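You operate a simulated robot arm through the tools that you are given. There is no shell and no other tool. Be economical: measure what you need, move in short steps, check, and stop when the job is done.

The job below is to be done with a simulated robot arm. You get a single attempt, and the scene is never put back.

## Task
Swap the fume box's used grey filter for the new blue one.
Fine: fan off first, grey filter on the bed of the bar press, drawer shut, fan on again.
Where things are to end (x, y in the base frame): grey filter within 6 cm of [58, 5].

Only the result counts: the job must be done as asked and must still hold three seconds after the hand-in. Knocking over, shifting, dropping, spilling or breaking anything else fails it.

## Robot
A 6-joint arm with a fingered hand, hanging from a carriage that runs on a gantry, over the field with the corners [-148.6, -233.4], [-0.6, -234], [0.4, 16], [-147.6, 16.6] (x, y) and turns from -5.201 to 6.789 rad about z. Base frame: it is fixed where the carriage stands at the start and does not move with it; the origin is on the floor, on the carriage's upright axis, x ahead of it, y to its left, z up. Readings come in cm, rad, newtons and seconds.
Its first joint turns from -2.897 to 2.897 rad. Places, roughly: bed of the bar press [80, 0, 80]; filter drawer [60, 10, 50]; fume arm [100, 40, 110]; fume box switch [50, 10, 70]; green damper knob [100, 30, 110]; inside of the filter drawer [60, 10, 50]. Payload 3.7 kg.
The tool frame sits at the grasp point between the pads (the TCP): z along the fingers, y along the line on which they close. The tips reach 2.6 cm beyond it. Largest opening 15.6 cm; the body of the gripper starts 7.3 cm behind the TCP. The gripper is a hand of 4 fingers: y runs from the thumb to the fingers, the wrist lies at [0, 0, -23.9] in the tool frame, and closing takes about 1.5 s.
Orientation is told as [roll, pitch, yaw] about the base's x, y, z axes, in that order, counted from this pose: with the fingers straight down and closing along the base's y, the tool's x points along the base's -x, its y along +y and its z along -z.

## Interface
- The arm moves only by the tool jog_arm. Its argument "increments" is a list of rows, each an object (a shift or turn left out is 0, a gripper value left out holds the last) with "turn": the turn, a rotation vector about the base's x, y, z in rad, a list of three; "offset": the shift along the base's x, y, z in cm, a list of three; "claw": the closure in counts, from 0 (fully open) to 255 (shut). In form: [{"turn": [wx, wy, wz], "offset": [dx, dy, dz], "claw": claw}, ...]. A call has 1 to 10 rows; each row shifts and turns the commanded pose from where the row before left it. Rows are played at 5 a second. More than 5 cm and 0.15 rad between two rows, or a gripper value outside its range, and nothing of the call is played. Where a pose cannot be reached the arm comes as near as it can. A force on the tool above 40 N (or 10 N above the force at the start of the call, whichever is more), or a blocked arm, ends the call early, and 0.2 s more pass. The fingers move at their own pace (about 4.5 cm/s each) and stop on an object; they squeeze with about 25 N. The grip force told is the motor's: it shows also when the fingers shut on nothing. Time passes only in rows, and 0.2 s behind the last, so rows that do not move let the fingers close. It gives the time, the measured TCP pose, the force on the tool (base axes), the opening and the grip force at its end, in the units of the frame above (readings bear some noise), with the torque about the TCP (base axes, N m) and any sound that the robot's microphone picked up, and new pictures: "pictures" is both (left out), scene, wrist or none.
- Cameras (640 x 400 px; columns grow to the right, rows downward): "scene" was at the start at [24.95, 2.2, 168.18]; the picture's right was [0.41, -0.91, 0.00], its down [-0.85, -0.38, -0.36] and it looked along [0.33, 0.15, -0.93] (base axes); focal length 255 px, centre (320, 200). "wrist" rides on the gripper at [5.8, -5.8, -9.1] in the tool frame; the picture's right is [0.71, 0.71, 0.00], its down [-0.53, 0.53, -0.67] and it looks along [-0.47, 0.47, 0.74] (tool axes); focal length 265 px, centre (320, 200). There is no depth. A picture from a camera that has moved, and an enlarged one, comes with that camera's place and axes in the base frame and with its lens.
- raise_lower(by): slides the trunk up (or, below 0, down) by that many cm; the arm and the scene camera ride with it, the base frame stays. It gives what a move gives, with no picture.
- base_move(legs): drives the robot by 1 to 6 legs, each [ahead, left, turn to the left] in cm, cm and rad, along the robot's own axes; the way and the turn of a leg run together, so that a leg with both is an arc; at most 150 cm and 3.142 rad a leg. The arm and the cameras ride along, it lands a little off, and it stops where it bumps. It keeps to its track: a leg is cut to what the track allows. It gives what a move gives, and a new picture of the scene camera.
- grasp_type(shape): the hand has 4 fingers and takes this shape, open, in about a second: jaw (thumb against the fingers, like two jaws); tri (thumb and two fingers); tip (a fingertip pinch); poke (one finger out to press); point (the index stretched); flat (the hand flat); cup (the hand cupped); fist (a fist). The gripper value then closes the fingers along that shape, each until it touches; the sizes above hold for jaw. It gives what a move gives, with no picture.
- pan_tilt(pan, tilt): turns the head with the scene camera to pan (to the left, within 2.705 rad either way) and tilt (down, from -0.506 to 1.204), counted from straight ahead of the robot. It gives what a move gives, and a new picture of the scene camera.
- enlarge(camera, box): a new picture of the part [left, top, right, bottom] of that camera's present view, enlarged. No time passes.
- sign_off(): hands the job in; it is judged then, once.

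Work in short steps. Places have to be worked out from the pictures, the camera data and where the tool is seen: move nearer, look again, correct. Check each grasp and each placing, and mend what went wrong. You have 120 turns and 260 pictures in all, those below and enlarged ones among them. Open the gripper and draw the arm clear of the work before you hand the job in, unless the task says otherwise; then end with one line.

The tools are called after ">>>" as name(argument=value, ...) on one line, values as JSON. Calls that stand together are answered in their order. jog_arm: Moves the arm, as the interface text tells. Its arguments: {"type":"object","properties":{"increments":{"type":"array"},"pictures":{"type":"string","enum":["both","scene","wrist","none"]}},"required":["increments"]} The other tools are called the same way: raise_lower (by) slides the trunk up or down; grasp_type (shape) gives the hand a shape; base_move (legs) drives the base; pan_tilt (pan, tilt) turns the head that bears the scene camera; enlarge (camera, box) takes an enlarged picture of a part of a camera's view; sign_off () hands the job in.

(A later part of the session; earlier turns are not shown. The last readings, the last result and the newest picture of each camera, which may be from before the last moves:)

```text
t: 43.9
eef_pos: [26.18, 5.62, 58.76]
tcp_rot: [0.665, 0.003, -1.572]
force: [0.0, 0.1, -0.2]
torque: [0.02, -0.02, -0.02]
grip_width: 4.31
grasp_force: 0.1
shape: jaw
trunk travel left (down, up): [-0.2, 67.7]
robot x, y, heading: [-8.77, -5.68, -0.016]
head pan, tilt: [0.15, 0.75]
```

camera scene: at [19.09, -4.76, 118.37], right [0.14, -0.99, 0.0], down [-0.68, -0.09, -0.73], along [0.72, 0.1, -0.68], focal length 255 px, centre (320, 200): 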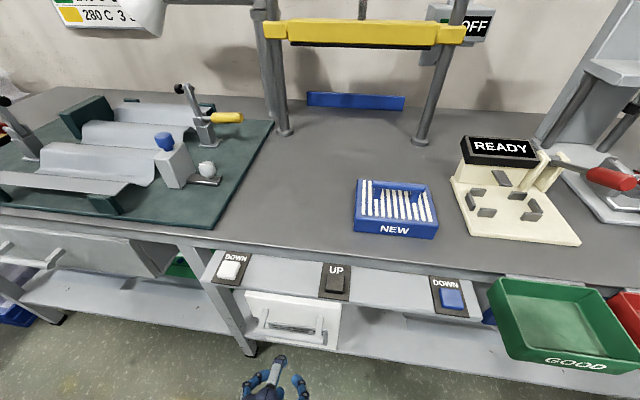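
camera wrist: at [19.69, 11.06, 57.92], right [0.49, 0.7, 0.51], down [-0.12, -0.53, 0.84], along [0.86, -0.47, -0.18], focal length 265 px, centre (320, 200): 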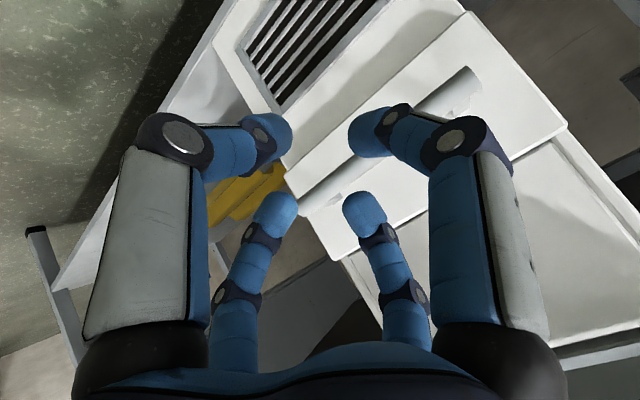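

Reachable. Drive 9 cm ahead above the bar and view.

>>> base_move(legs=[[9, 0, 0]])

>>> jog_arm(increments=[{}], pictures="wrist")

```text
t: 45.0
eef_pos: [35.37, 5.46, 58.67]
tcp_rot: [0.666, 0.004, -1.575]
force: [-0.1, -0.3, -0.9]
torque: [-0.02, 0.04, -0.01]
grip_width: 4.31
grasp_force: 0.1
shape: jaw
trunk travel left (down, up): [-0.2, 67.7]
robot x, y, heading: [0.2, -5.71, -0.016]
head pan, tilt: [0.15, 0.75]
camera scene: at [28.12, -4.91, 118.38], right [0.14, -0.99, 0.0], down [-0.67, -0.09, -0.73], along [0.73, 0.1, -0.68], focal length 255 px, centre (320, 200)
```

scene: 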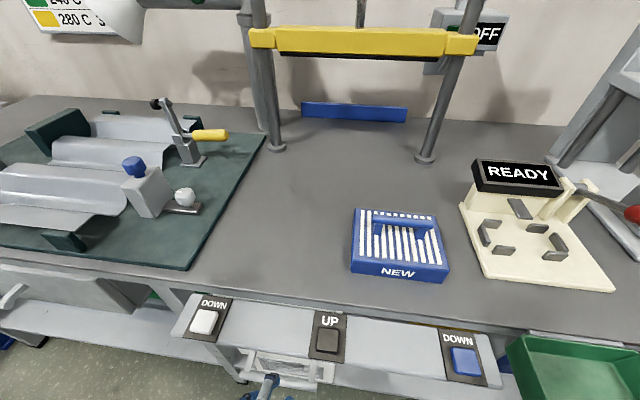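

```text
t: 45.4
eef_pos: [35.35, 5.48, 58.74]
tcp_rot: [0.666, 0.003, -1.574]
force: [-0.1, 0.0, -0.4]
torque: [-0.02, 0.03, -0.04]
grip_width: 4.32
grasp_force: 0.0
shape: jaw
trunk travel left (down, up): [-0.2, 67.7]
robot x, y, heading: [-0.0, -5.76, -0.016]
head pan, tilt: [0.15, 0.75]
camera wrist: at [25.02, 11.27, 62.38], right [0.56, 0.7, 0.44], down [0.0, -0.53, 0.85], along [0.83, -0.47, -0.3], focal length 265 px, centre (320, 200)
```

wrist: 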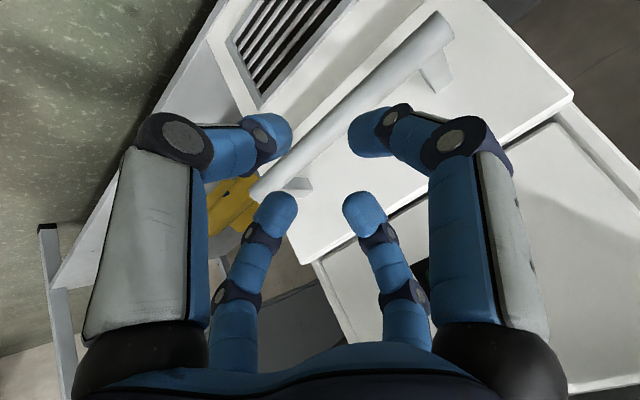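

The bar lies between the finger pairs. Advance along the tool axis ~6 cm.

>>> jog_arm(increments=[{"offset": [1, 0, -1.2]}, {"offset": [1, 0, -1.2]}, {"offset": [1, 0, -1.2]}, {"offset": [0.9, 0, -1.2]}, {}], pictures="wrist")

```text
t: 46.3
eef_pos: [37.91, 5.53, 55.7]
tcp_rot: [0.677, 0.005, -1.573]
force: [-21.8, -2.1, 23.6]
torque: [-0.14, -0.06, -0.1]
grip_width: 4.51
grasp_force: 0.2
shape: jaw
trunk travel left (down, up): [-0.2, 67.7]
robot x, y, heading: [-0.34, -5.59, -0.009]
head pan, tilt: [0.15, 0.75]
stopped in row 4: the force on the tool passed its limit at 50 N (the readings are from after the stop); the commanded pose is now the measured one
camera wrist: at [27.64, 11.3, 59.08], right [0.55, 0.7, 0.45], down [-0.01, -0.53, 0.85], along [0.83, -0.47, -0.29], focal length 265 px, centre (320, 200)
```

wrist: 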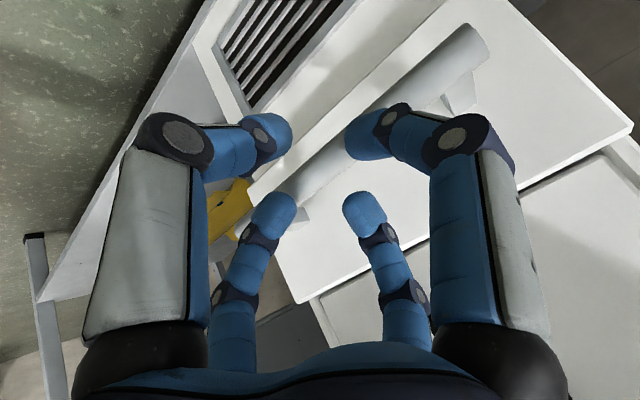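

Contact along the axis; zoom in to see what touches.

>>> enlarge(camera="wrist", box=[220, 80, 460, 230])

>>> pan_tilt(pan=0.5, tilt=1.2)

```text
2.67 times, centred on (340, 155) of wrist
camera zoom: at [27.64, 11.3, 59.08], right [0.55, 0.7, 0.45], down [-0.01, -0.53, 0.85], along [0.83, -0.47, -0.29], focal length 708 px, centre (267, 320)
```

zoom: 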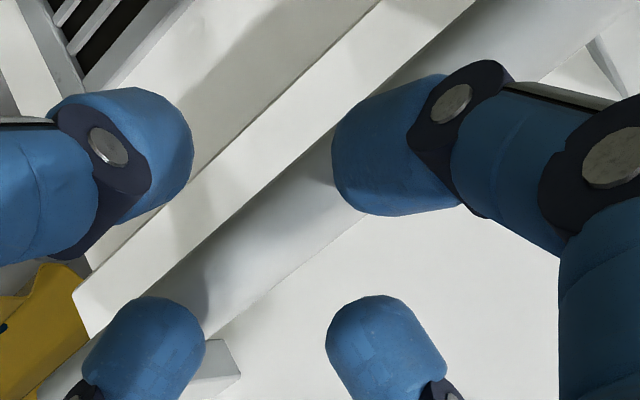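

```text
t: 47.2
eef_pos: [37.75, 5.53, 55.33]
tcp_rot: [0.672, 0.005, -1.572]
force: [-25.0, -2.3, 30.1]
torque: [-0.15, -0.22, -0.1]
grip_width: 4.59
grasp_force: 0.0
shape: jaw
trunk travel left (down, up): [-0.2, 67.7]
robot x, y, heading: [-0.11, -5.59, -0.014]
head pan, tilt: [0.499, 1.201]
camera scene: at [24.37, -3.41, 115.11], right [0.47, -0.88, 0.0], down [-0.83, -0.43, -0.36], along [0.32, 0.17, -0.93], focal length 255 px, centre (320, 200)
```

scene: 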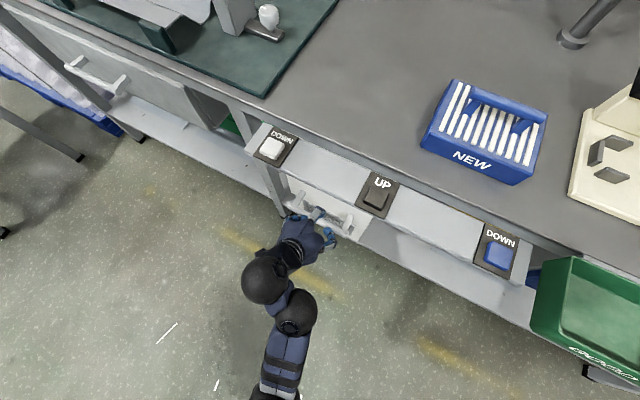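

The upper fingertips seem to land on top of the bar. Back off, shift up-forward ~1.2 cm, open slightly, advance again.

>>> jog_arm(increments=[{"offset": [-1.2, 0, 1.5], "claw": 172}, {"offset": [1.0, 0, 0.8]}, {}, {"offset": [0.7, 0, -0.8]}, {"offset": [0.7, 0, -0.8]}, {"offset": [0.7, 0, -0.8]}, {}], pictures="wrist")

>>> enlarge(camera="wrist", box=[220, 80, 460, 230])

```text
t: 48.8
eef_pos: [40.31, 5.51, 55.4]
tcp_rot: [0.676, 0.006, -1.573]
force: [0.3, 0.4, 3.1]
torque: [0.01, -0.03, 0.0]
grip_width: 5.04
grasp_force: 0.0
shape: jaw
trunk travel left (down, up): [-0.2, 67.7]
robot x, y, heading: [0.01, -6.0, -0.012]
head pan, tilt: [0.499, 1.201]
camera wrist: at [30.08, 11.24, 59.01], right [0.55, 0.7, 0.45], down [-0.01, -0.53, 0.85], along [0.83, -0.47, -0.29], focal length 265 px, centre (320, 200)
```

wrist: 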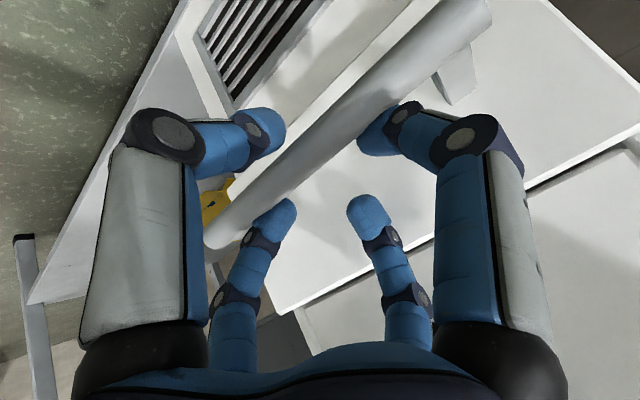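

```text
2.67 times, centred on (340, 155) of wrist
camera zoom: at [30.08, 11.24, 59.01], right [0.55, 0.7, 0.45], down [-0.01, -0.53, 0.85], along [0.83, -0.47, -0.29], focal length 708 px, centre (267, 320)
```

zoom: 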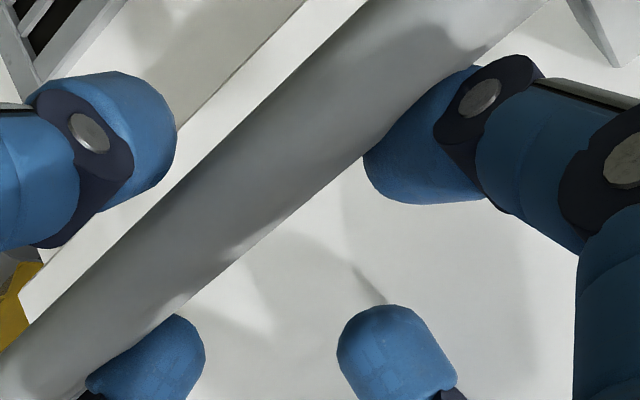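

The view now shows three fingers behind the bar and the thumb in front. Go ~1.5 cm deeper, then close lightly on the bar.

>>> jog_arm(increments=[{"offset": [0.3, 0, -0.8]}, {"offset": [0.3, 0, -0.8]}, {"claw": 255}, {}, {}, {}, {}], pictures="wrist")

>>> enlarge(camera="wrist", box=[220, 80, 460, 230])

```text
t: 50.4
eef_pos: [40.91, 5.47, 53.46]
tcp_rot: [0.669, 0.003, -1.572]
force: [0.0, 1.0, -9.2]
torque: [0.0, 0.1, 0.01]
grip_width: 1.22
grasp_force: 25.2
shape: jaw
trunk travel left (down, up): [-0.2, 67.7]
robot x, y, heading: [-0.08, -5.5, -0.011]
head pan, tilt: [0.499, 1.201]
camera wrist: at [30.5, 11.28, 57.12], right [0.56, 0.7, 0.44], down [0.0, -0.53, 0.85], along [0.83, -0.47, -0.29], focal length 265 px, centre (320, 200)
```

wrist: 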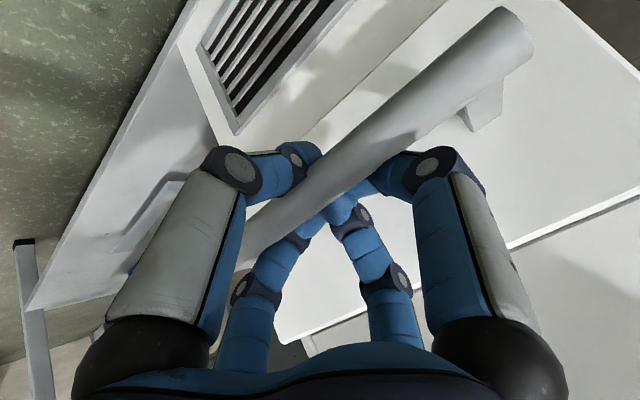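

```text
2.67 times, centred on (340, 155) of wrist
camera zoom: at [30.5, 11.28, 57.12], right [0.56, 0.7, 0.44], down [0.0, -0.53, 0.85], along [0.83, -0.47, -0.29], focal length 708 px, centre (267, 320)
```

zoom: 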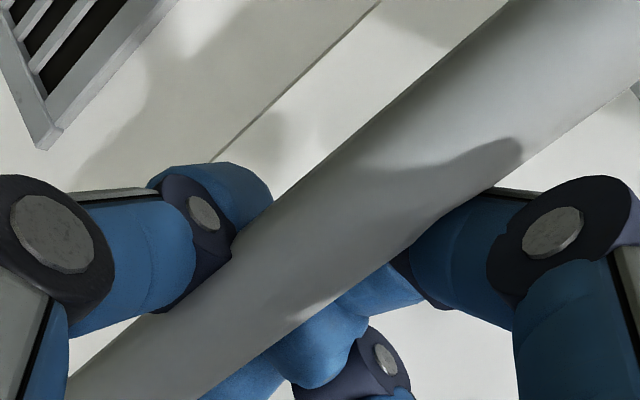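

The bar is firmly gripped. Pull the drawer out by driving back.

>>> base_move(legs=[[-10, 0, 0]])

```text
t: 51.5
eef_pos: [30.7, 5.63, 53.56]
tcp_rot: [0.671, 0.004, -1.574]
force: [0.7, -0.2, -16.3]
torque: [-0.01, 0.01, 0.0]
grip_width: 1.09
grasp_force: 24.4
shape: jaw
trunk travel left (down, up): [-0.2, 67.7]
robot x, y, heading: [-10.01, -5.9, -0.012]
head pan, tilt: [0.499, 1.201]
camera scene: at [14.5, -3.33, 115.15], right [0.47, -0.88, 0.0], down [-0.82, -0.43, -0.36], along [0.32, 0.17, -0.93], focal length 255 px, centre (320, 200)
```

scene: 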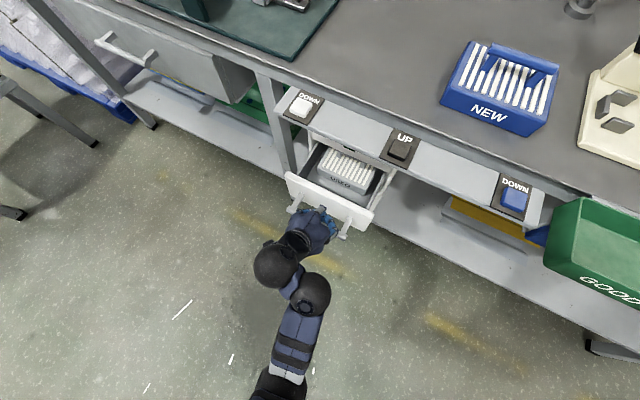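

The drawer comes out, USED filter inside. Pull further.

>>> base_move(legs=[[-10, 0, 0]])

>>> enlarge(camera="scene", box=[260, 80, 420, 180])

```text
t: 52.7
eef_pos: [20.87, 5.55, 53.59]
tcp_rot: [0.671, 0.004, -1.575]
force: [1.8, -2.0, -11.1]
torque: [-0.02, 0.0, 0.03]
grip_width: 1.09
grasp_force: 24.6
shape: jaw
trunk travel left (down, up): [-0.2, 67.7]
robot x, y, heading: [-20.02, -4.99, -0.015]
head pan, tilt: [0.499, 1.201]
camera scene: at [4.79, -3.23, 115.15], right [0.47, -0.88, 0.0], down [-0.82, -0.44, -0.36], along [0.32, 0.17, -0.93], focal length 255 px, centre (320, 200)
```

scene: 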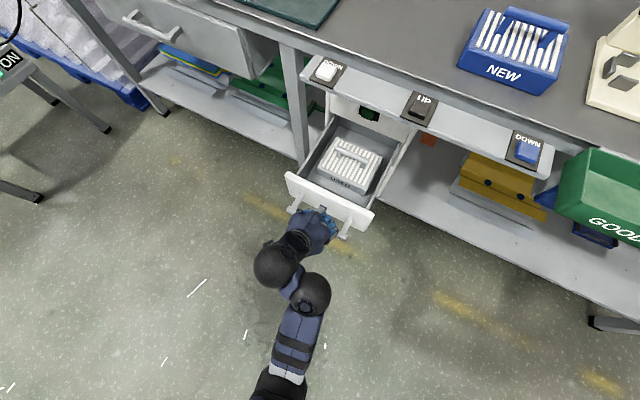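

```text
4.00 times, centred on (340, 130) of scene
camera zoom: at [4.79, -3.23, 115.15], right [0.47, -0.88, 0.0], down [-0.82, -0.44, -0.36], along [0.32, 0.17, -0.93], focal length 1019 px, centre (240, 480)
```

zoom: 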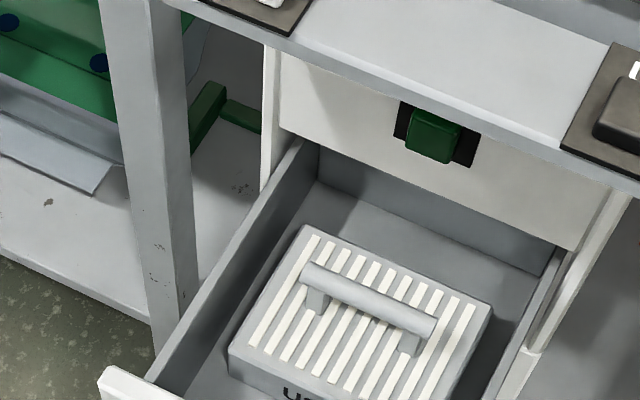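

Filter with its handle (along y) is exposed. Try pulling a few more cm to get it clear of the switch panel.

>>> base_move(legs=[[-5, 0, 0]])

```text
t: 53.6
eef_pos: [17.15, 5.63, 53.52]
tcp_rot: [0.669, 0.004, -1.577]
force: [6.9, -0.6, -8.0]
torque: [-0.02, -0.07, 0.03]
grip_width: 0.88
grasp_force: 24.7
shape: jaw
trunk travel left (down, up): [-0.2, 67.7]
robot x, y, heading: [-24.28, -5.33, -0.017]
head pan, tilt: [0.499, 1.201]
stopped in leg 1: the force on the tool passed its limit at 66 N (the readings are from after the stop); the commanded pose is now the measured one
camera scene: at [0.74, -3.17, 115.22], right [0.47, -0.88, 0.0], down [-0.82, -0.43, -0.36], along [0.32, 0.17, -0.93], focal length 255 px, centre (320, 200)
```

scene: 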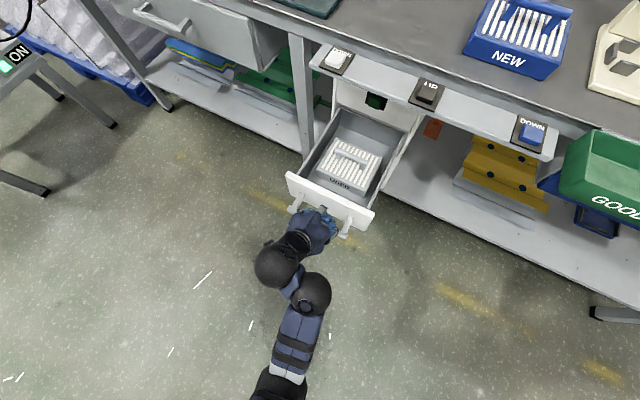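

The drawer is at its stop (~23.5 cm out). Release, retreat along the tool axis, and raise.

>>> jog_arm(increments=[{"claw": 165}, {}, {}, {}, {"offset": [-1.6, 0, 2]}, {"offset": [-1.6, 0, 2]}, {"offset": [-1.6, 0, 2]}, {"offset": [0, 0, 4]}, {}], pictures="wrist")

>>> raise_lower(by=10)

>>> pan_tilt(pan=0.2, tilt=1.0)

>>> enlarge(camera="scene", box=[210, 60, 370, 160])

```text
t: 55.6
eef_pos: [12.33, 5.13, 62.16]
tcp_rot: [0.674, 0.009, -1.576]
force: [0.0, 0.8, 0.0]
torque: [-0.01, 0.02, -0.03]
grip_width: 5.48
grasp_force: 0.1
shape: jaw
out of reach, approached as far as the arm can: row 8
trunk travel left (down, up): [-0.2, 67.7]
robot x, y, heading: [-24.43, -5.03, -0.013]
head pan, tilt: [0.499, 1.201]
camera wrist: at [2.09, 11.12, 65.83], right [0.56, 0.7, 0.45], down [-0.01, -0.53, 0.85], along [0.83, -0.47, -0.29], focal length 265 px, centre (320, 200)
```

wrist: 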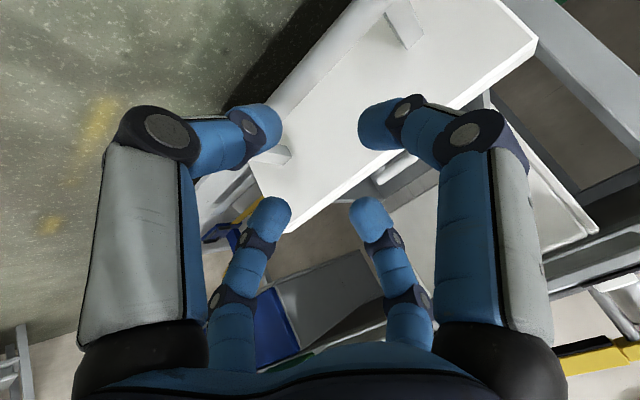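

```text
t: 57.0
eef_pos: [12.4, 5.33, 72.23]
tcp_rot: [0.671, 0.009, -1.576]
force: [0.4, -0.3, -0.7]
torque: [-0.01, 0.02, -0.04]
grip_width: 5.48
grasp_force: 0.1
shape: jaw
trunk travel left (down, up): [-10.2, 57.7]
robot x, y, heading: [-24.4, -4.93, -0.018]
head pan, tilt: [0.499, 1.201]
```

```text
t: 57.8
eef_pos: [12.48, 5.37, 72.23]
tcp_rot: [0.674, 0.009, -1.577]
force: [0.0, 0.8, -0.5]
torque: [-0.02, 0.0, 0.02]
grip_width: 5.5
grasp_force: 0.1
shape: jaw
trunk travel left (down, up): [-10.2, 57.7]
robot x, y, heading: [-24.01, -5.43, -0.015]
head pan, tilt: [0.201, 1.0]
camera scene: at [2.52, -4.45, 126.44], right [0.19, -0.98, 0.0], down [-0.83, -0.16, -0.54], along [0.53, 0.1, -0.84], focal length 255 px, centre (320, 200)
```

scene: 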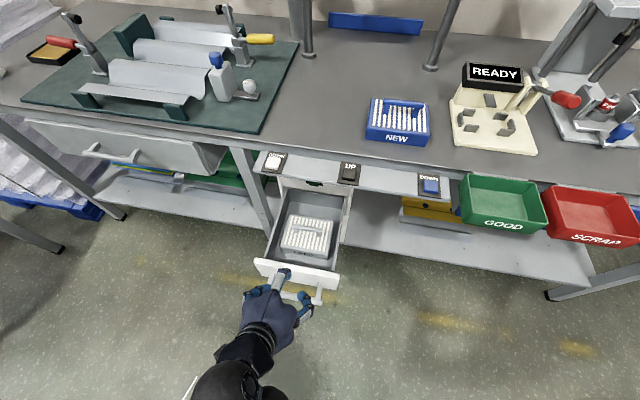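

```text
4.00 times, centred on (290, 110) of scene
camera zoom: at [2.52, -4.45, 126.44], right [0.19, -0.98, 0.0], down [-0.83, -0.16, -0.54], along [0.53, 0.1, -0.84], focal length 1019 px, centre (440, 560)
```

zoom: 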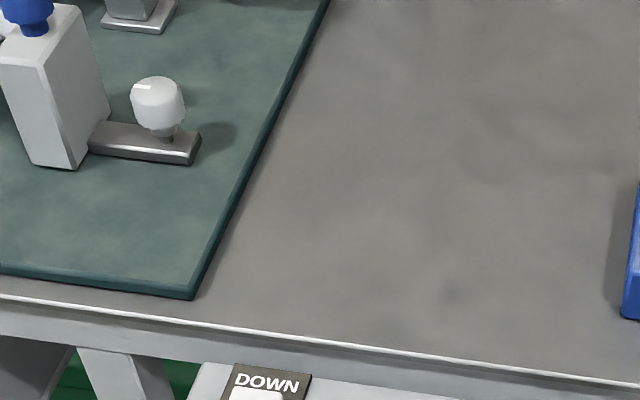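

Zoom on the drawer to place the filter handle, and on the blue one.

>>> enlarge(camera="scene", box=[240, 180, 400, 280])

>>> enlarge(camera="scene", box=[320, 70, 480, 170])

```text
4.00 times, centred on (320, 230) of scene
camera zoom: at [2.52, -4.45, 126.44], right [0.19, -0.98, 0.0], down [-0.83, -0.16, -0.54], along [0.53, 0.1, -0.84], focal length 1019 px, centre (320, 80)
```

zoom: 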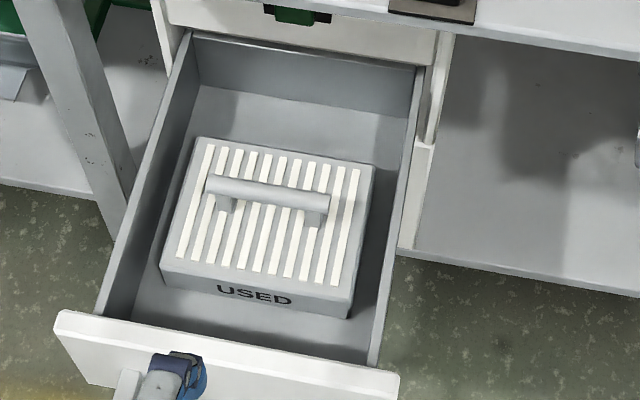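

```text
4.00 times, centred on (400, 120) of scene
camera zoom: at [2.52, -4.45, 126.44], right [0.19, -0.98, 0.0], down [-0.83, -0.16, -0.54], along [0.53, 0.1, -0.84], focal length 1019 px, centre (0, 520)
```

zoom: 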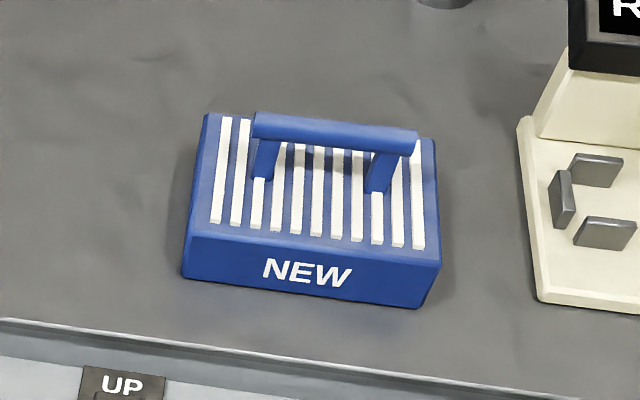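

Grey handle ≈[34.4,5.3,~60]. The four fingers are arranged radially, so I'll turn the hand to yaw −45°: two fingers on each side of the bar, camera on the robot's side; tilt ~0.45 to avoid the panel.

>>> jog_arm(increments=[{"turn": [-0.0817, 0, 0.1033], "claw": 100}, {"turn": [-0.0817, 0, 0.1033]}, {"turn": [-0.0817, 0, 0.1033]}, {"turn": [-0.0817, 0, 0.1033]}, {"turn": [-0.0817, 0, 0.1033]}, {"turn": [-0.0817, 0, 0.1033]}, {"turn": [0, 0.11, 0]}, {"turn": [0, 0.11, 0]}, {}], pictures="none")

>>> base_move(legs=[[16, 0, 0]])

>>> jog_arm(increments=[{}], pictures="wrist")

```text
t: 59.8
eef_pos: [14.13, 4.7, 67.03]
tcp_rot: [0.337, -0.306, -0.839]
force: [0.5, -1.0, 0.8]
torque: [0.02, 0.0, 0.04]
grip_width: 9.42
grasp_force: 0.1
shape: jaw
out of reach, approached as far as the arm can: row 7, 8
trunk travel left (down, up): [-10.2, 57.7]
robot x, y, heading: [-24.06, -5.36, -0.012]
head pan, tilt: [0.201, 1.0]
```

```text
t: 61.2
eef_pos: [29.85, 4.28, 67.09]
tcp_rot: [0.335, -0.308, -0.844]
force: [-0.3, 0.8, 0.2]
torque: [-0.04, 0.0, 0.0]
grip_width: 9.43
grasp_force: 0.1
shape: jaw
trunk travel left (down, up): [-10.2, 57.7]
robot x, y, heading: [-8.37, -5.76, -0.015]
head pan, tilt: [0.201, 1.0]
camera scene: at [18.15, -4.79, 126.46], right [0.18, -0.98, 0.0], down [-0.83, -0.15, -0.54], along [0.53, 0.1, -0.84], focal length 255 px, centre (320, 200)
```

scene: 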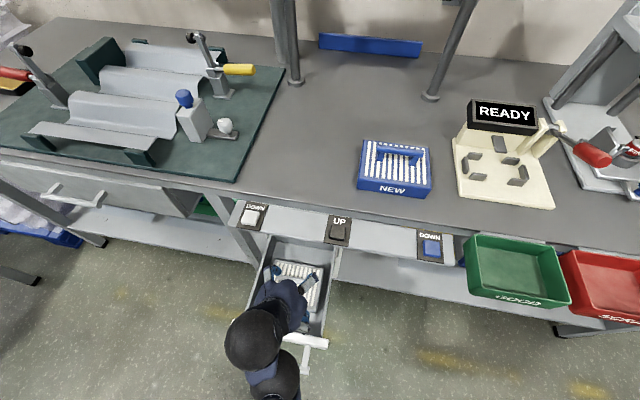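

```text
t: 61.6
eef_pos: [29.75, 4.28, 66.98]
tcp_rot: [0.334, -0.31, -0.845]
force: [-0.4, 0.2, -0.6]
torque: [0.01, 0.02, 0.02]
grip_width: 9.43
grasp_force: 0.1
shape: jaw
trunk travel left (down, up): [-10.2, 57.7]
robot x, y, heading: [-8.9, -5.58, -0.018]
head pan, tilt: [0.201, 1.0]
camera wrist: at [18.34, 4.35, 71.73], right [0.0, 1.0, 0.01], down [0.38, -0.01, 0.93], along [0.93, 0.0, -0.38], focal length 265 px, centre (320, 200)
```

wrist: 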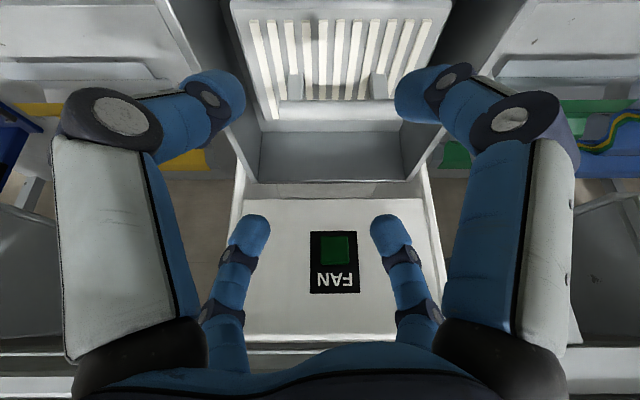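

Triangulated handle ≈[35.5,5.8,57.1]. Narrow the opening to ~7 cm and move to a pre-grasp point along the tool axis.

>>> jog_arm(increments=[{"offset": [1.5, 0.8, -1], "claw": 140}, {"offset": [1.4, 0.7, -1]}, {"offset": [0.4, 0, -1]}, {}, {}], pictures="wrist")

```text
t: 62.8
eef_pos: [33.06, 5.86, 63.94]
tcp_rot: [0.333, -0.307, -0.846]
force: [0.3, -0.3, 0.4]
torque: [-0.01, -0.01, 0.0]
grip_width: 7.09
grasp_force: 0.1
shape: jaw
trunk travel left (down, up): [-10.2, 57.7]
robot x, y, heading: [-8.3, -5.08, -0.023]
head pan, tilt: [0.201, 1.0]
camera wrist: at [21.64, 5.92, 68.64], right [0.0, 1.0, 0.01], down [0.38, -0.01, 0.93], along [0.93, 0.0, -0.38], focal length 265 px, centre (320, 200)
```

wrist: 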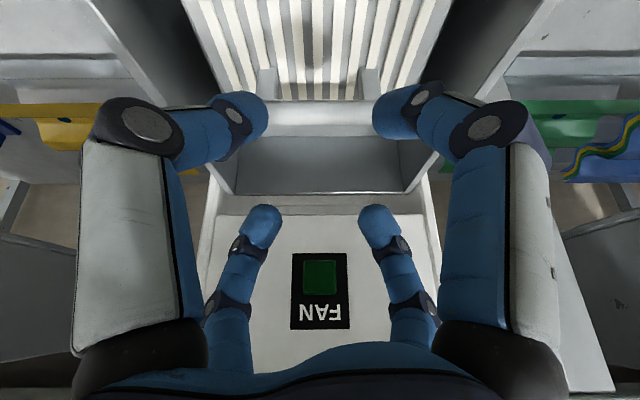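

Bar centred between finger pairs. Descend along the axis.

>>> jog_arm(increments=[{"offset": [0.8, 0, -1.6]}, {"offset": [0.8, 0, -1.6]}, {"offset": [0.4, 0, -1.2]}, {}], pictures="wrist")

```text
t: 63.8
eef_pos: [35.2, 5.96, 59.59]
tcp_rot: [0.337, -0.306, -0.845]
force: [1.0, 0.3, 0.0]
torque: [-0.03, -0.03, 0.02]
grip_width: 7.06
grasp_force: 0.1
shape: jaw
trunk travel left (down, up): [-10.2, 57.7]
robot x, y, heading: [-8.3, -5.47, -0.019]
head pan, tilt: [0.201, 1.0]
camera wrist: at [23.67, 5.91, 64.32], right [0.0, 1.0, 0.01], down [0.38, -0.01, 0.93], along [0.93, 0.0, -0.38], focal length 265 px, centre (320, 200)
```

wrist: 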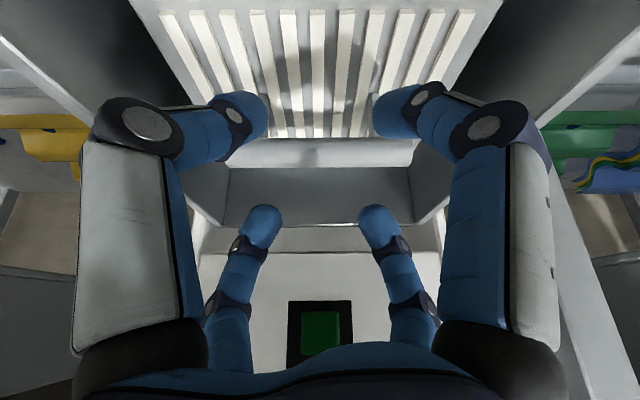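

Bar refined to ≈[36.3,5.85,56.4]. Continue down 2.3 cm and look.

>>> jog_arm(increments=[{"offset": [0.5, 0, -1.0]}, {"offset": [0.4, 0, -1.0]}, {}], pictures="wrist")

```text
t: 64.6
eef_pos: [36.0, 5.83, 57.58]
tcp_rot: [0.336, -0.308, -0.845]
force: [0.3, 0.3, 0.2]
torque: [0.02, -0.02, 0.01]
grip_width: 7.06
grasp_force: 0.0
shape: jaw
trunk travel left (down, up): [-10.2, 57.7]
robot x, y, heading: [-8.66, -5.4, -0.019]
head pan, tilt: [0.201, 1.0]
camera wrist: at [24.54, 5.83, 62.3], right [0.0, 1.0, 0.01], down [0.38, -0.01, 0.93], along [0.93, 0.0, -0.38], focal length 265 px, centre (320, 200)
```

wrist: 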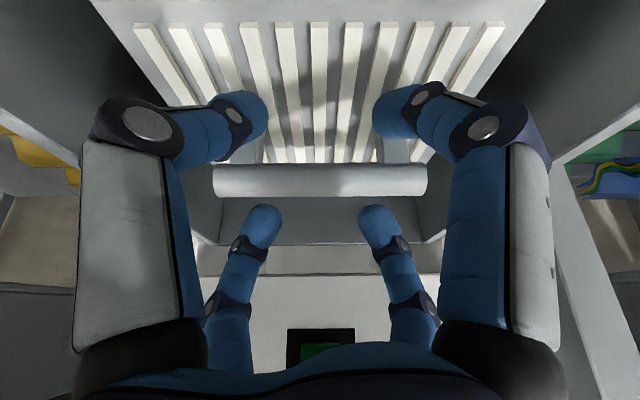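

Bar sits between TCP and the tips. A touch deeper and close.

>>> jog_arm(increments=[{"offset": [0.1, 0, -0.5]}, {"claw": 255}, {}, {}, {}, {}, {}], pictures="wrist")

```text
t: 66.2
eef_pos: [36.01, 5.78, 57.33]
tcp_rot: [0.334, -0.307, -0.845]
force: [-0.2, -0.2, -2.3]
torque: [-0.03, 0.01, 0.01]
grip_width: 0.9
grasp_force: 25.0
shape: jaw
trunk travel left (down, up): [-10.2, 57.7]
robot x, y, heading: [-8.56, -5.79, -0.016]
head pan, tilt: [0.201, 1.0]
camera wrist: at [24.49, 5.82, 62.01], right [0.0, 1.0, 0.01], down [0.38, -0.01, 0.93], along [0.93, 0.0, -0.38], focal length 265 px, centre (320, 200)
```

wrist: 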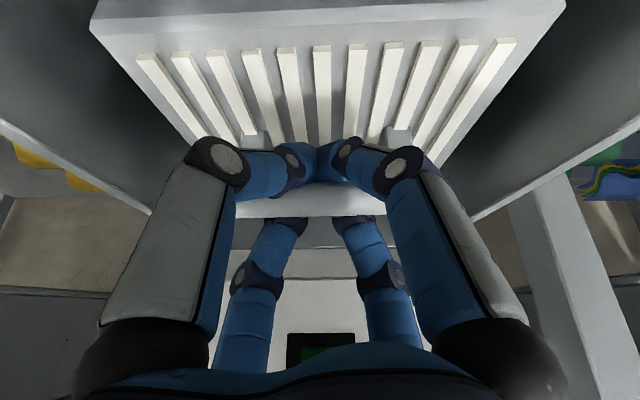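

Gripped (width 0.9). Lift 2.5 cm, draw back 4.5 cm to clear the panel, check.

>>> jog_arm(increments=[{"offset": [0, 0, 1.2]}, {"offset": [0, 0, 1.3]}, {"offset": [-1.5, 0, 0.5]}, {"offset": [-1.5, 0, 0]}, {"offset": [-1.5, 0, 0]}, {}], pictures="both")

```text
t: 67.6
eef_pos: [31.66, 5.84, 59.89]
tcp_rot: [0.335, -0.31, -0.844]
force: [-0.1, 0.3, -1.9]
torque: [-0.01, -0.02, 0.0]
grip_width: 0.91
grasp_force: 24.4
shape: jaw
out of reach, approached as far as the arm can: row 1
trunk travel left (down, up): [-10.2, 57.7]
robot x, y, heading: [-8.73, -5.77, -0.012]
head pan, tilt: [0.201, 1.0]
camera scene: at [18.1, -4.79, 126.44], right [0.18, -0.98, 0.0], down [-0.83, -0.15, -0.54], along [0.53, 0.1, -0.84], focal length 255 px, centre (320, 200)
camera wrist: at [20.17, 5.85, 64.54], right [0.0, 1.0, 0.01], down [0.38, -0.01, 0.93], along [0.93, 0.0, -0.38], focal length 265 px, centre (320, 200)
```

scene: 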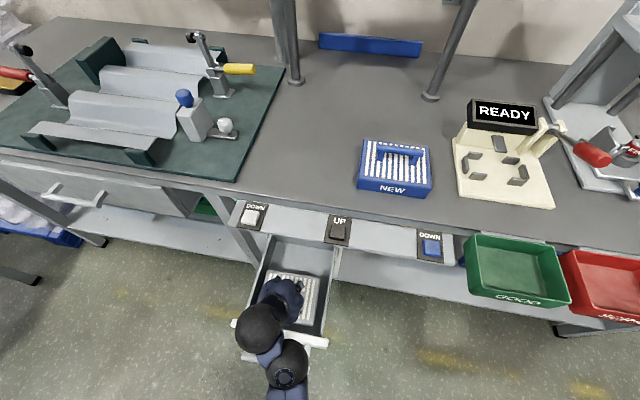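
wrist: 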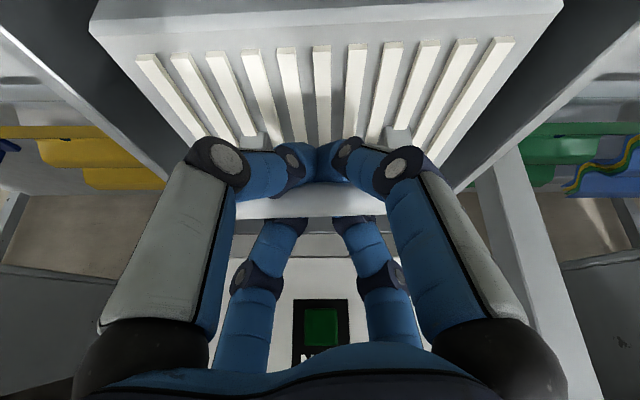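

Filter lifted with the hand. Raise the trunk well above the bench.

>>> raise_lower(by=38)

>>> pan_tilt(pan=0.2, tilt=1.0)

```text
t: 71.2
eef_pos: [31.65, 5.87, 97.84]
tcp_rot: [0.334, -0.308, -0.845]
force: [-1.1, 0.6, -2.5]
torque: [0.0, -0.03, 0.01]
grip_width: 0.92
grasp_force: 24.5
shape: jaw
trunk travel left (down, up): [-48.2, 19.7]
robot x, y, heading: [-9.03, -5.6, -0.021]
head pan, tilt: [0.201, 1.0]
```

```text
t: 71.8
eef_pos: [31.67, 5.84, 97.79]
tcp_rot: [0.336, -0.308, -0.845]
force: [0.1, -0.4, -2.2]
torque: [0.02, -0.02, 0.03]
grip_width: 0.9
grasp_force: 25.2
shape: jaw
trunk travel left (down, up): [-48.2, 19.7]
robot x, y, heading: [-8.71, -5.59, -0.017]
head pan, tilt: [0.201, 1.0]
camera scene: at [18.08, -4.79, 164.44], right [0.18, -0.98, 0.0], down [-0.83, -0.15, -0.54], along [0.53, 0.1, -0.84], focal length 255 px, centre (320, 200)
```

scene: 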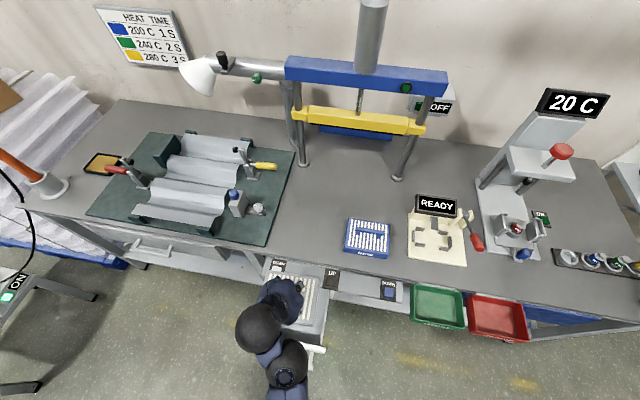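

Drive ahead to the end of the track, then extend the arm over the target.

>>> base_move(legs=[[8.8, -0.5, 0]])

>>> jog_arm(increments=[{"offset": [3, 0, 0]}, {"offset": [3, 0, 0]}, {"offset": [3, 0, 0]}, {"offset": [3, 0, 0]}, {"offset": [3, 0, 0]}, {"offset": [2, 0, 0]}, {}], pictures="scene")

```text
t: 72.9
eef_pos: [40.15, 5.18, 97.77]
tcp_rot: [0.335, -0.306, -0.847]
force: [0.2, -0.4, -1.5]
torque: [0.01, 0.0, 0.01]
grip_width: 0.91
grasp_force: 24.5
shape: jaw
trunk travel left (down, up): [-48.2, 19.7]
robot x, y, heading: [0.07, -6.08, -0.022]
head pan, tilt: [0.201, 1.0]
camera scene: at [26.66, -5.48, 164.43], right [0.18, -0.98, 0.0], down [-0.83, -0.15, -0.54], along [0.53, 0.1, -0.84], focal length 255 px, centre (320, 200)
```

scene: 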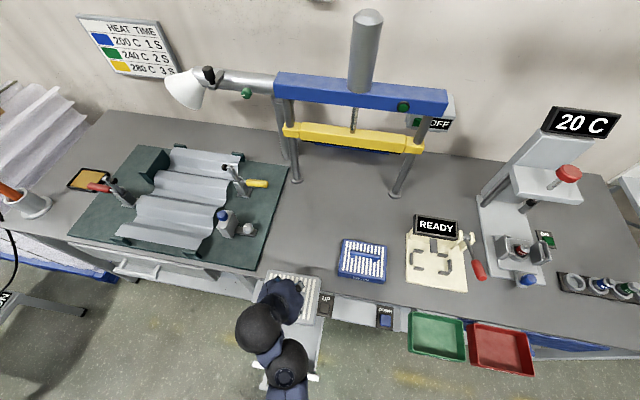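

```text
t: 74.5
eef_pos: [50.29, 3.91, 98.59]
tcp_rot: [0.336, -0.307, -0.845]
force: [-0.2, 0.4, -2.3]
torque: [0.0, -0.01, -0.01]
grip_width: 0.9
grasp_force: 24.7
shape: jaw
out of reach, approached as far as the arm can: row 4, 5, 6
trunk travel left (down, up): [-48.2, 19.7]
robot x, y, heading: [-0.12, -6.39, -0.02]
head pan, tilt: [0.201, 1.0]
camera scene: at [26.67, -5.48, 164.44], right [0.18, -0.98, 0.0], down [-0.83, -0.15, -0.54], along [0.53, 0.1, -0.84], focal length 255 px, centre (320, 200)
```

scene: 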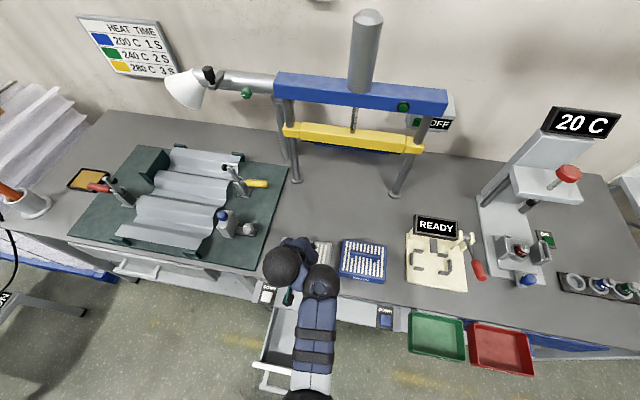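

Reach ends at x≈50 here. The shoulder is far above the wrist, so I'll raise the wrist relative to it (then lower the trunk) to gain reach.

>>> jog_arm(increments=[{"offset": [0, 0, 5]}, {"offset": [0, 0, 5]}, {"offset": [0, 0, 5]}, {"offset": [3, 0.3, 0]}, {"offset": [3, 0.3, 0]}, {"offset": [2, 0.3, 0]}, {}], pictures="scene")

```text
t: 76.1
eef_pos: [59.01, 4.7, 112.51]
tcp_rot: [0.335, -0.307, -0.845]
force: [0.5, -0.5, -1.2]
torque: [-0.03, -0.01, 0.02]
grip_width: 0.89
grasp_force: 25.4
shape: jaw
out of reach, approached as far as the arm can: row 3
trunk travel left (down, up): [-48.2, 19.7]
robot x, y, heading: [-0.38, -6.19, -0.017]
head pan, tilt: [0.201, 1.0]
camera scene: at [26.67, -5.48, 164.44], right [0.18, -0.98, 0.0], down [-0.83, -0.15, -0.54], along [0.53, 0.1, -0.84], focal length 255 px, centre (320, 200)
```

scene: 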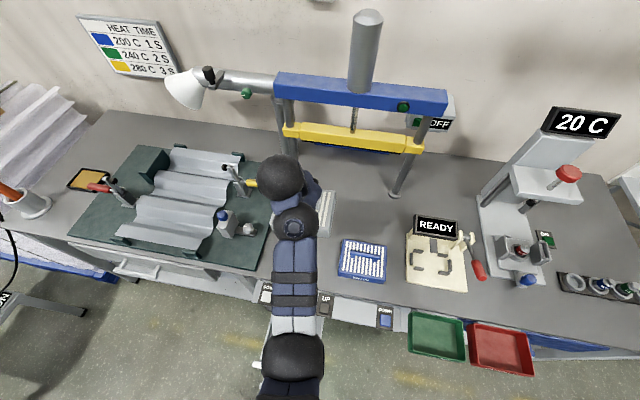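

Over the target with room. Lower the trunk 14 cm and check height.

>>> raise_lower(by=-14)

>>> pan_tilt(pan=0.0, tilt=0.9)

>>> jog_arm(increments=[{}], pictures="wrist")

```text
t: 77.8
eef_pos: [59.17, 4.69, 98.43]
tcp_rot: [0.334, -0.309, -0.845]
force: [-0.9, -0.2, -2.5]
torque: [0.03, 0.01, -0.03]
grip_width: 0.91
grasp_force: 25.5
shape: jaw
trunk travel left (down, up): [-34.2, 33.7]
robot x, y, heading: [-0.01, -6.13, -0.018]
head pan, tilt: [0.201, 1.0]
```

```text
t: 78.5
eef_pos: [59.08, 4.83, 98.38]
tcp_rot: [0.337, -0.306, -0.845]
force: [0.7, 0.2, -2.5]
torque: [-0.01, 0.04, 0.0]
grip_width: 0.89
grasp_force: 24.8
shape: jaw
trunk travel left (down, up): [-34.2, 33.7]
robot x, y, heading: [0.05, -6.7, -0.017]
head pan, tilt: [0.0, 0.901]
camera scene: at [27.36, -6.88, 151.16], right [-0.02, -1.0, 0.0], down [-0.78, 0.01, -0.62], along [0.62, -0.01, -0.78], focal length 255 px, centre (320, 200)
```

scene: 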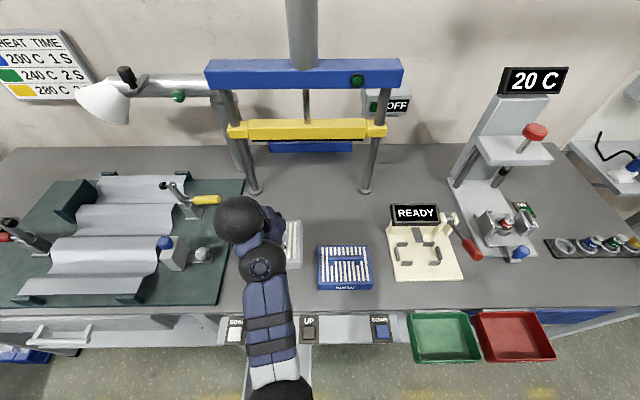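

```text
t: 78.9
eef_pos: [59.18, 4.89, 98.41]
tcp_rot: [0.336, -0.305, -0.845]
force: [0.6, 0.9, -1.7]
torque: [-0.05, 0.01, -0.04]
grip_width: 0.92
grasp_force: 24.8
shape: jaw
trunk travel left (down, up): [-34.2, 33.7]
robot x, y, heading: [0.0, -6.0, -0.02]
head pan, tilt: [0.0, 0.901]
camera wrist: at [47.7, 4.76, 103.06], right [0.01, 1.0, 0.01], down [0.38, -0.01, 0.93], along [0.93, 0.0, -0.38], focal length 265 px, centre (320, 200)
```

wrist: 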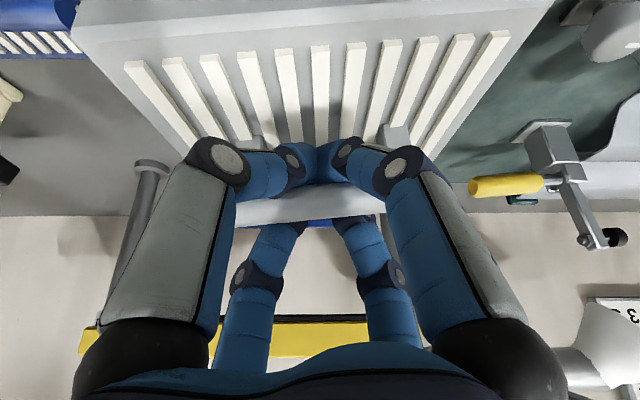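

Lower 4 cm with the trunk, then small arm steps to feel contact.

>>> raise_lower(by=-4)

>>> enlarge(camera="scene", box=[200, 180, 400, 305])

```text
t: 79.8
eef_pos: [59.18, 4.77, 94.47]
tcp_rot: [0.335, -0.309, -0.844]
force: [0.2, -0.6, -2.5]
torque: [0.0, 0.02, -0.01]
grip_width: 0.9
grasp_force: 25.1
shape: jaw
trunk travel left (down, up): [-30.2, 37.7]
robot x, y, heading: [-0.23, -6.11, -0.023]
head pan, tilt: [0.0, 0.901]
```

```text
3.20 times, centred on (300, 242) of scene
camera zoom: at [27.37, -6.88, 147.16], right [-0.02, -1.0, 0.0], down [-0.78, 0.01, -0.62], along [0.62, -0.01, -0.78], focal length 816 px, centre (384, 64)
```

zoom: 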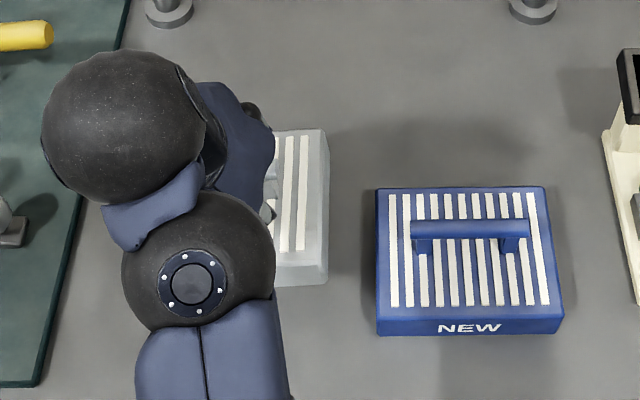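

Feel down with the arm.

>>> jog_arm(increments=[{"offset": [0, 0, -0.7]}, {"offset": [0, 0, -0.7]}, {"offset": [0, 0, -0.7]}, {}], pictures="none")

```text
t: 80.8
eef_pos: [59.1, 4.81, 92.28]
tcp_rot: [0.338, -0.31, -0.846]
force: [0.2, -0.3, -1.8]
torque: [-0.02, -0.05, 0.02]
grip_width: 0.89
grasp_force: 25.2
shape: jaw
trunk travel left (down, up): [-30.2, 37.7]
robot x, y, heading: [-0.65, -6.47, -0.025]
head pan, tilt: [0.0, 0.901]
```

Continue down slowly.

>>> jog_arm(increments=[{"offset": [0, 0, -0.6]}, {"offset": [0, 0, -0.6]}, {"offset": [0, 0, -0.5]}, {}], pictures="wrist")

```text
t: 81.8
eef_pos: [59.04, 4.65, 90.5]
tcp_rot: [0.333, -0.308, -0.845]
force: [0.4, -0.3, -2.0]
torque: [-0.03, -0.02, 0.0]
grip_width: 0.88
grasp_force: 24.9
shape: jaw
trunk travel left (down, up): [-30.2, 37.7]
robot x, y, heading: [-0.07, -5.81, -0.019]
head pan, tilt: [0.0, 0.901]
camera wrist: at [47.69, 4.7, 95.24], right [0.01, 1.0, 0.01], down [0.38, -0.01, 0.93], along [0.93, 0.0, -0.38], focal length 265 px, centre (320, 200)
```

wrist: 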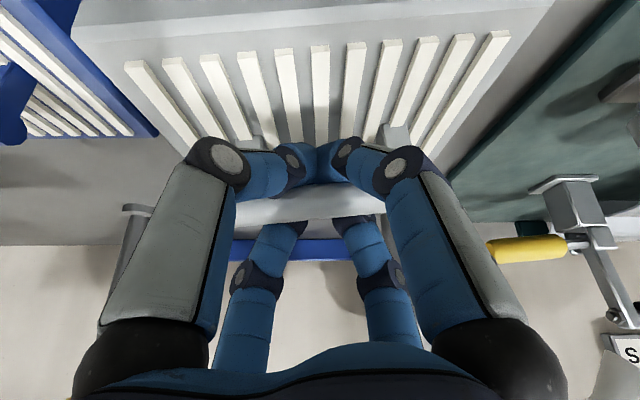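

Still free. Continue to contact.

>>> jog_arm(increments=[{"offset": [0, 0, -0.4]}, {"offset": [0, 0, -0.4]}, {"offset": [0, 0, -0.4]}, {}], pictures="none")

```text
t: 82.8
eef_pos: [59.08, 4.75, 89.38]
tcp_rot: [0.335, -0.308, -0.843]
force: [-0.4, -0.8, -1.5]
torque: [-0.04, -0.03, -0.01]
grip_width: 0.88
grasp_force: 25.1
shape: jaw
trunk travel left (down, up): [-30.2, 37.7]
robot x, y, heading: [-0.2, -6.06, -0.016]
head pan, tilt: [0.0, 0.901]
```

>>> jog_arm(increments=[{"offset": [0, 0, -0.4]}, {"offset": [0, 0, -0.4]}, {}], pictures="none")

>>> enlarge(camera="scene", box=[200, 180, 400, 305])

```text
t: 83.6
eef_pos: [58.89, 4.7, 88.61]
tcp_rot: [0.334, -0.307, -0.844]
force: [0.6, 0.1, -2.6]
torque: [0.02, 0.0, 0.0]
grip_width: 0.88
grasp_force: 25.5
shape: jaw
trunk travel left (down, up): [-30.2, 37.7]
robot x, y, heading: [0.06, -6.1, -0.016]
head pan, tilt: [0.0, 0.901]
```

```text
3.20 times, centred on (300, 242) of scene
camera zoom: at [27.36, -6.88, 147.16], right [-0.02, -1.0, 0.0], down [-0.78, 0.01, -0.62], along [0.62, -0.01, -0.78], focal length 816 px, centre (384, 64)
```

zoom: 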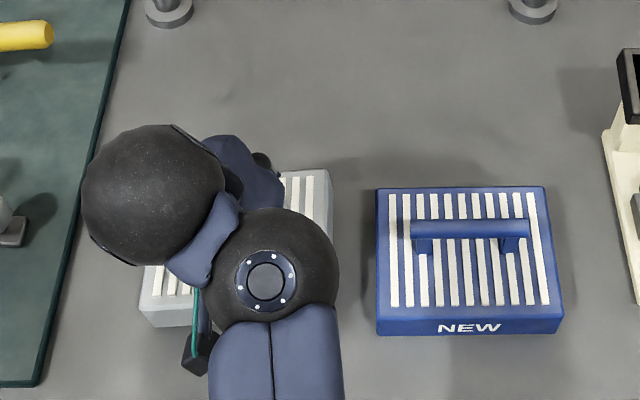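

Nearly down. Keep feeling.

>>> jog_arm(increments=[{"offset": [0, 0, -0.4]}, {"offset": [0, 0, -0.4]}, {}], pictures="none")

>>> jog_arm(increments=[{"offset": [0, 0, -0.4]}, {"offset": [0, 0, -0.4]}, {}], pictures="none")

```text
t: 84.4
eef_pos: [58.55, 4.61, 88.2]
tcp_rot: [0.335, -0.308, -0.844]
force: [-0.5, -0.2, -2.0]
torque: [0.02, -0.05, 0.0]
grip_width: 0.9
grasp_force: 24.9
shape: jaw
out of reach, approached as far as the arm can: row 1, 2
trunk travel left (down, up): [-30.2, 37.7]
robot x, y, heading: [0.05, -6.26, -0.021]
head pan, tilt: [0.0, 0.901]
```

```text
t: 85.2
eef_pos: [58.08, 4.41, 87.35]
tcp_rot: [0.337, -0.308, -0.844]
force: [0.0, -0.1, -1.1]
torque: [0.02, -0.03, 0.01]
grip_width: 0.91
grasp_force: 25.4
shape: jaw
out of reach, approached as far as the arm can: row 1
trunk travel left (down, up): [-30.2, 37.7]
robot x, y, heading: [0.03, -6.0, -0.019]
head pan, tilt: [0.0, 0.901]
```

Arm at its reach limit; lower with the trunk in small steps.

>>> raise_lower(by=-1)

>>> jog_arm(increments=[{}], pictures="wrist")

```text
t: 85.8
eef_pos: [58.1, 4.42, 86.65]
tcp_rot: [0.337, -0.308, -0.847]
force: [-0.3, -1.3, 6.9]
torque: [-0.02, 0.03, 0.02]
grip_width: 0.93
grasp_force: 24.9
shape: jaw
trunk travel left (down, up): [-29.2, 38.7]
robot x, y, heading: [0.1, -6.56, -0.015]
head pan, tilt: [0.0, 0.901]
```

```text
t: 86.2
eef_pos: [58.12, 4.42, 86.61]
tcp_rot: [0.336, -0.309, -0.845]
force: [-1.5, -0.8, 7.6]
torque: [-0.03, 0.04, 0.0]
grip_width: 0.94
grasp_force: 25.2
shape: jaw
trunk travel left (down, up): [-29.2, 38.7]
robot x, y, heading: [-0.11, -6.16, -0.015]
head pan, tilt: [0.0, 0.901]
camera wrist: at [46.63, 4.45, 91.24], right [0.01, 1.0, 0.01], down [0.38, -0.01, 0.93], along [0.93, 0.0, -0.38], focal length 265 px, centre (320, 200)
```

wrist: 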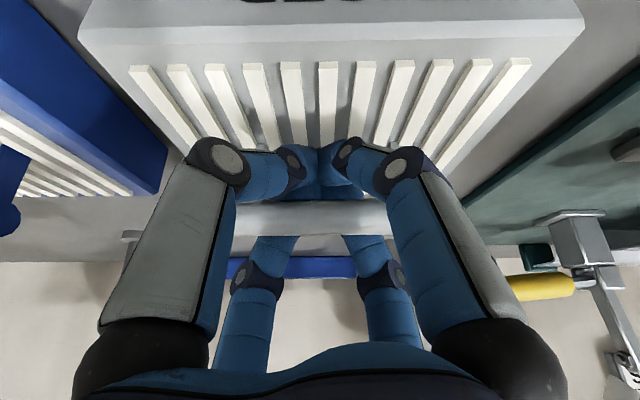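

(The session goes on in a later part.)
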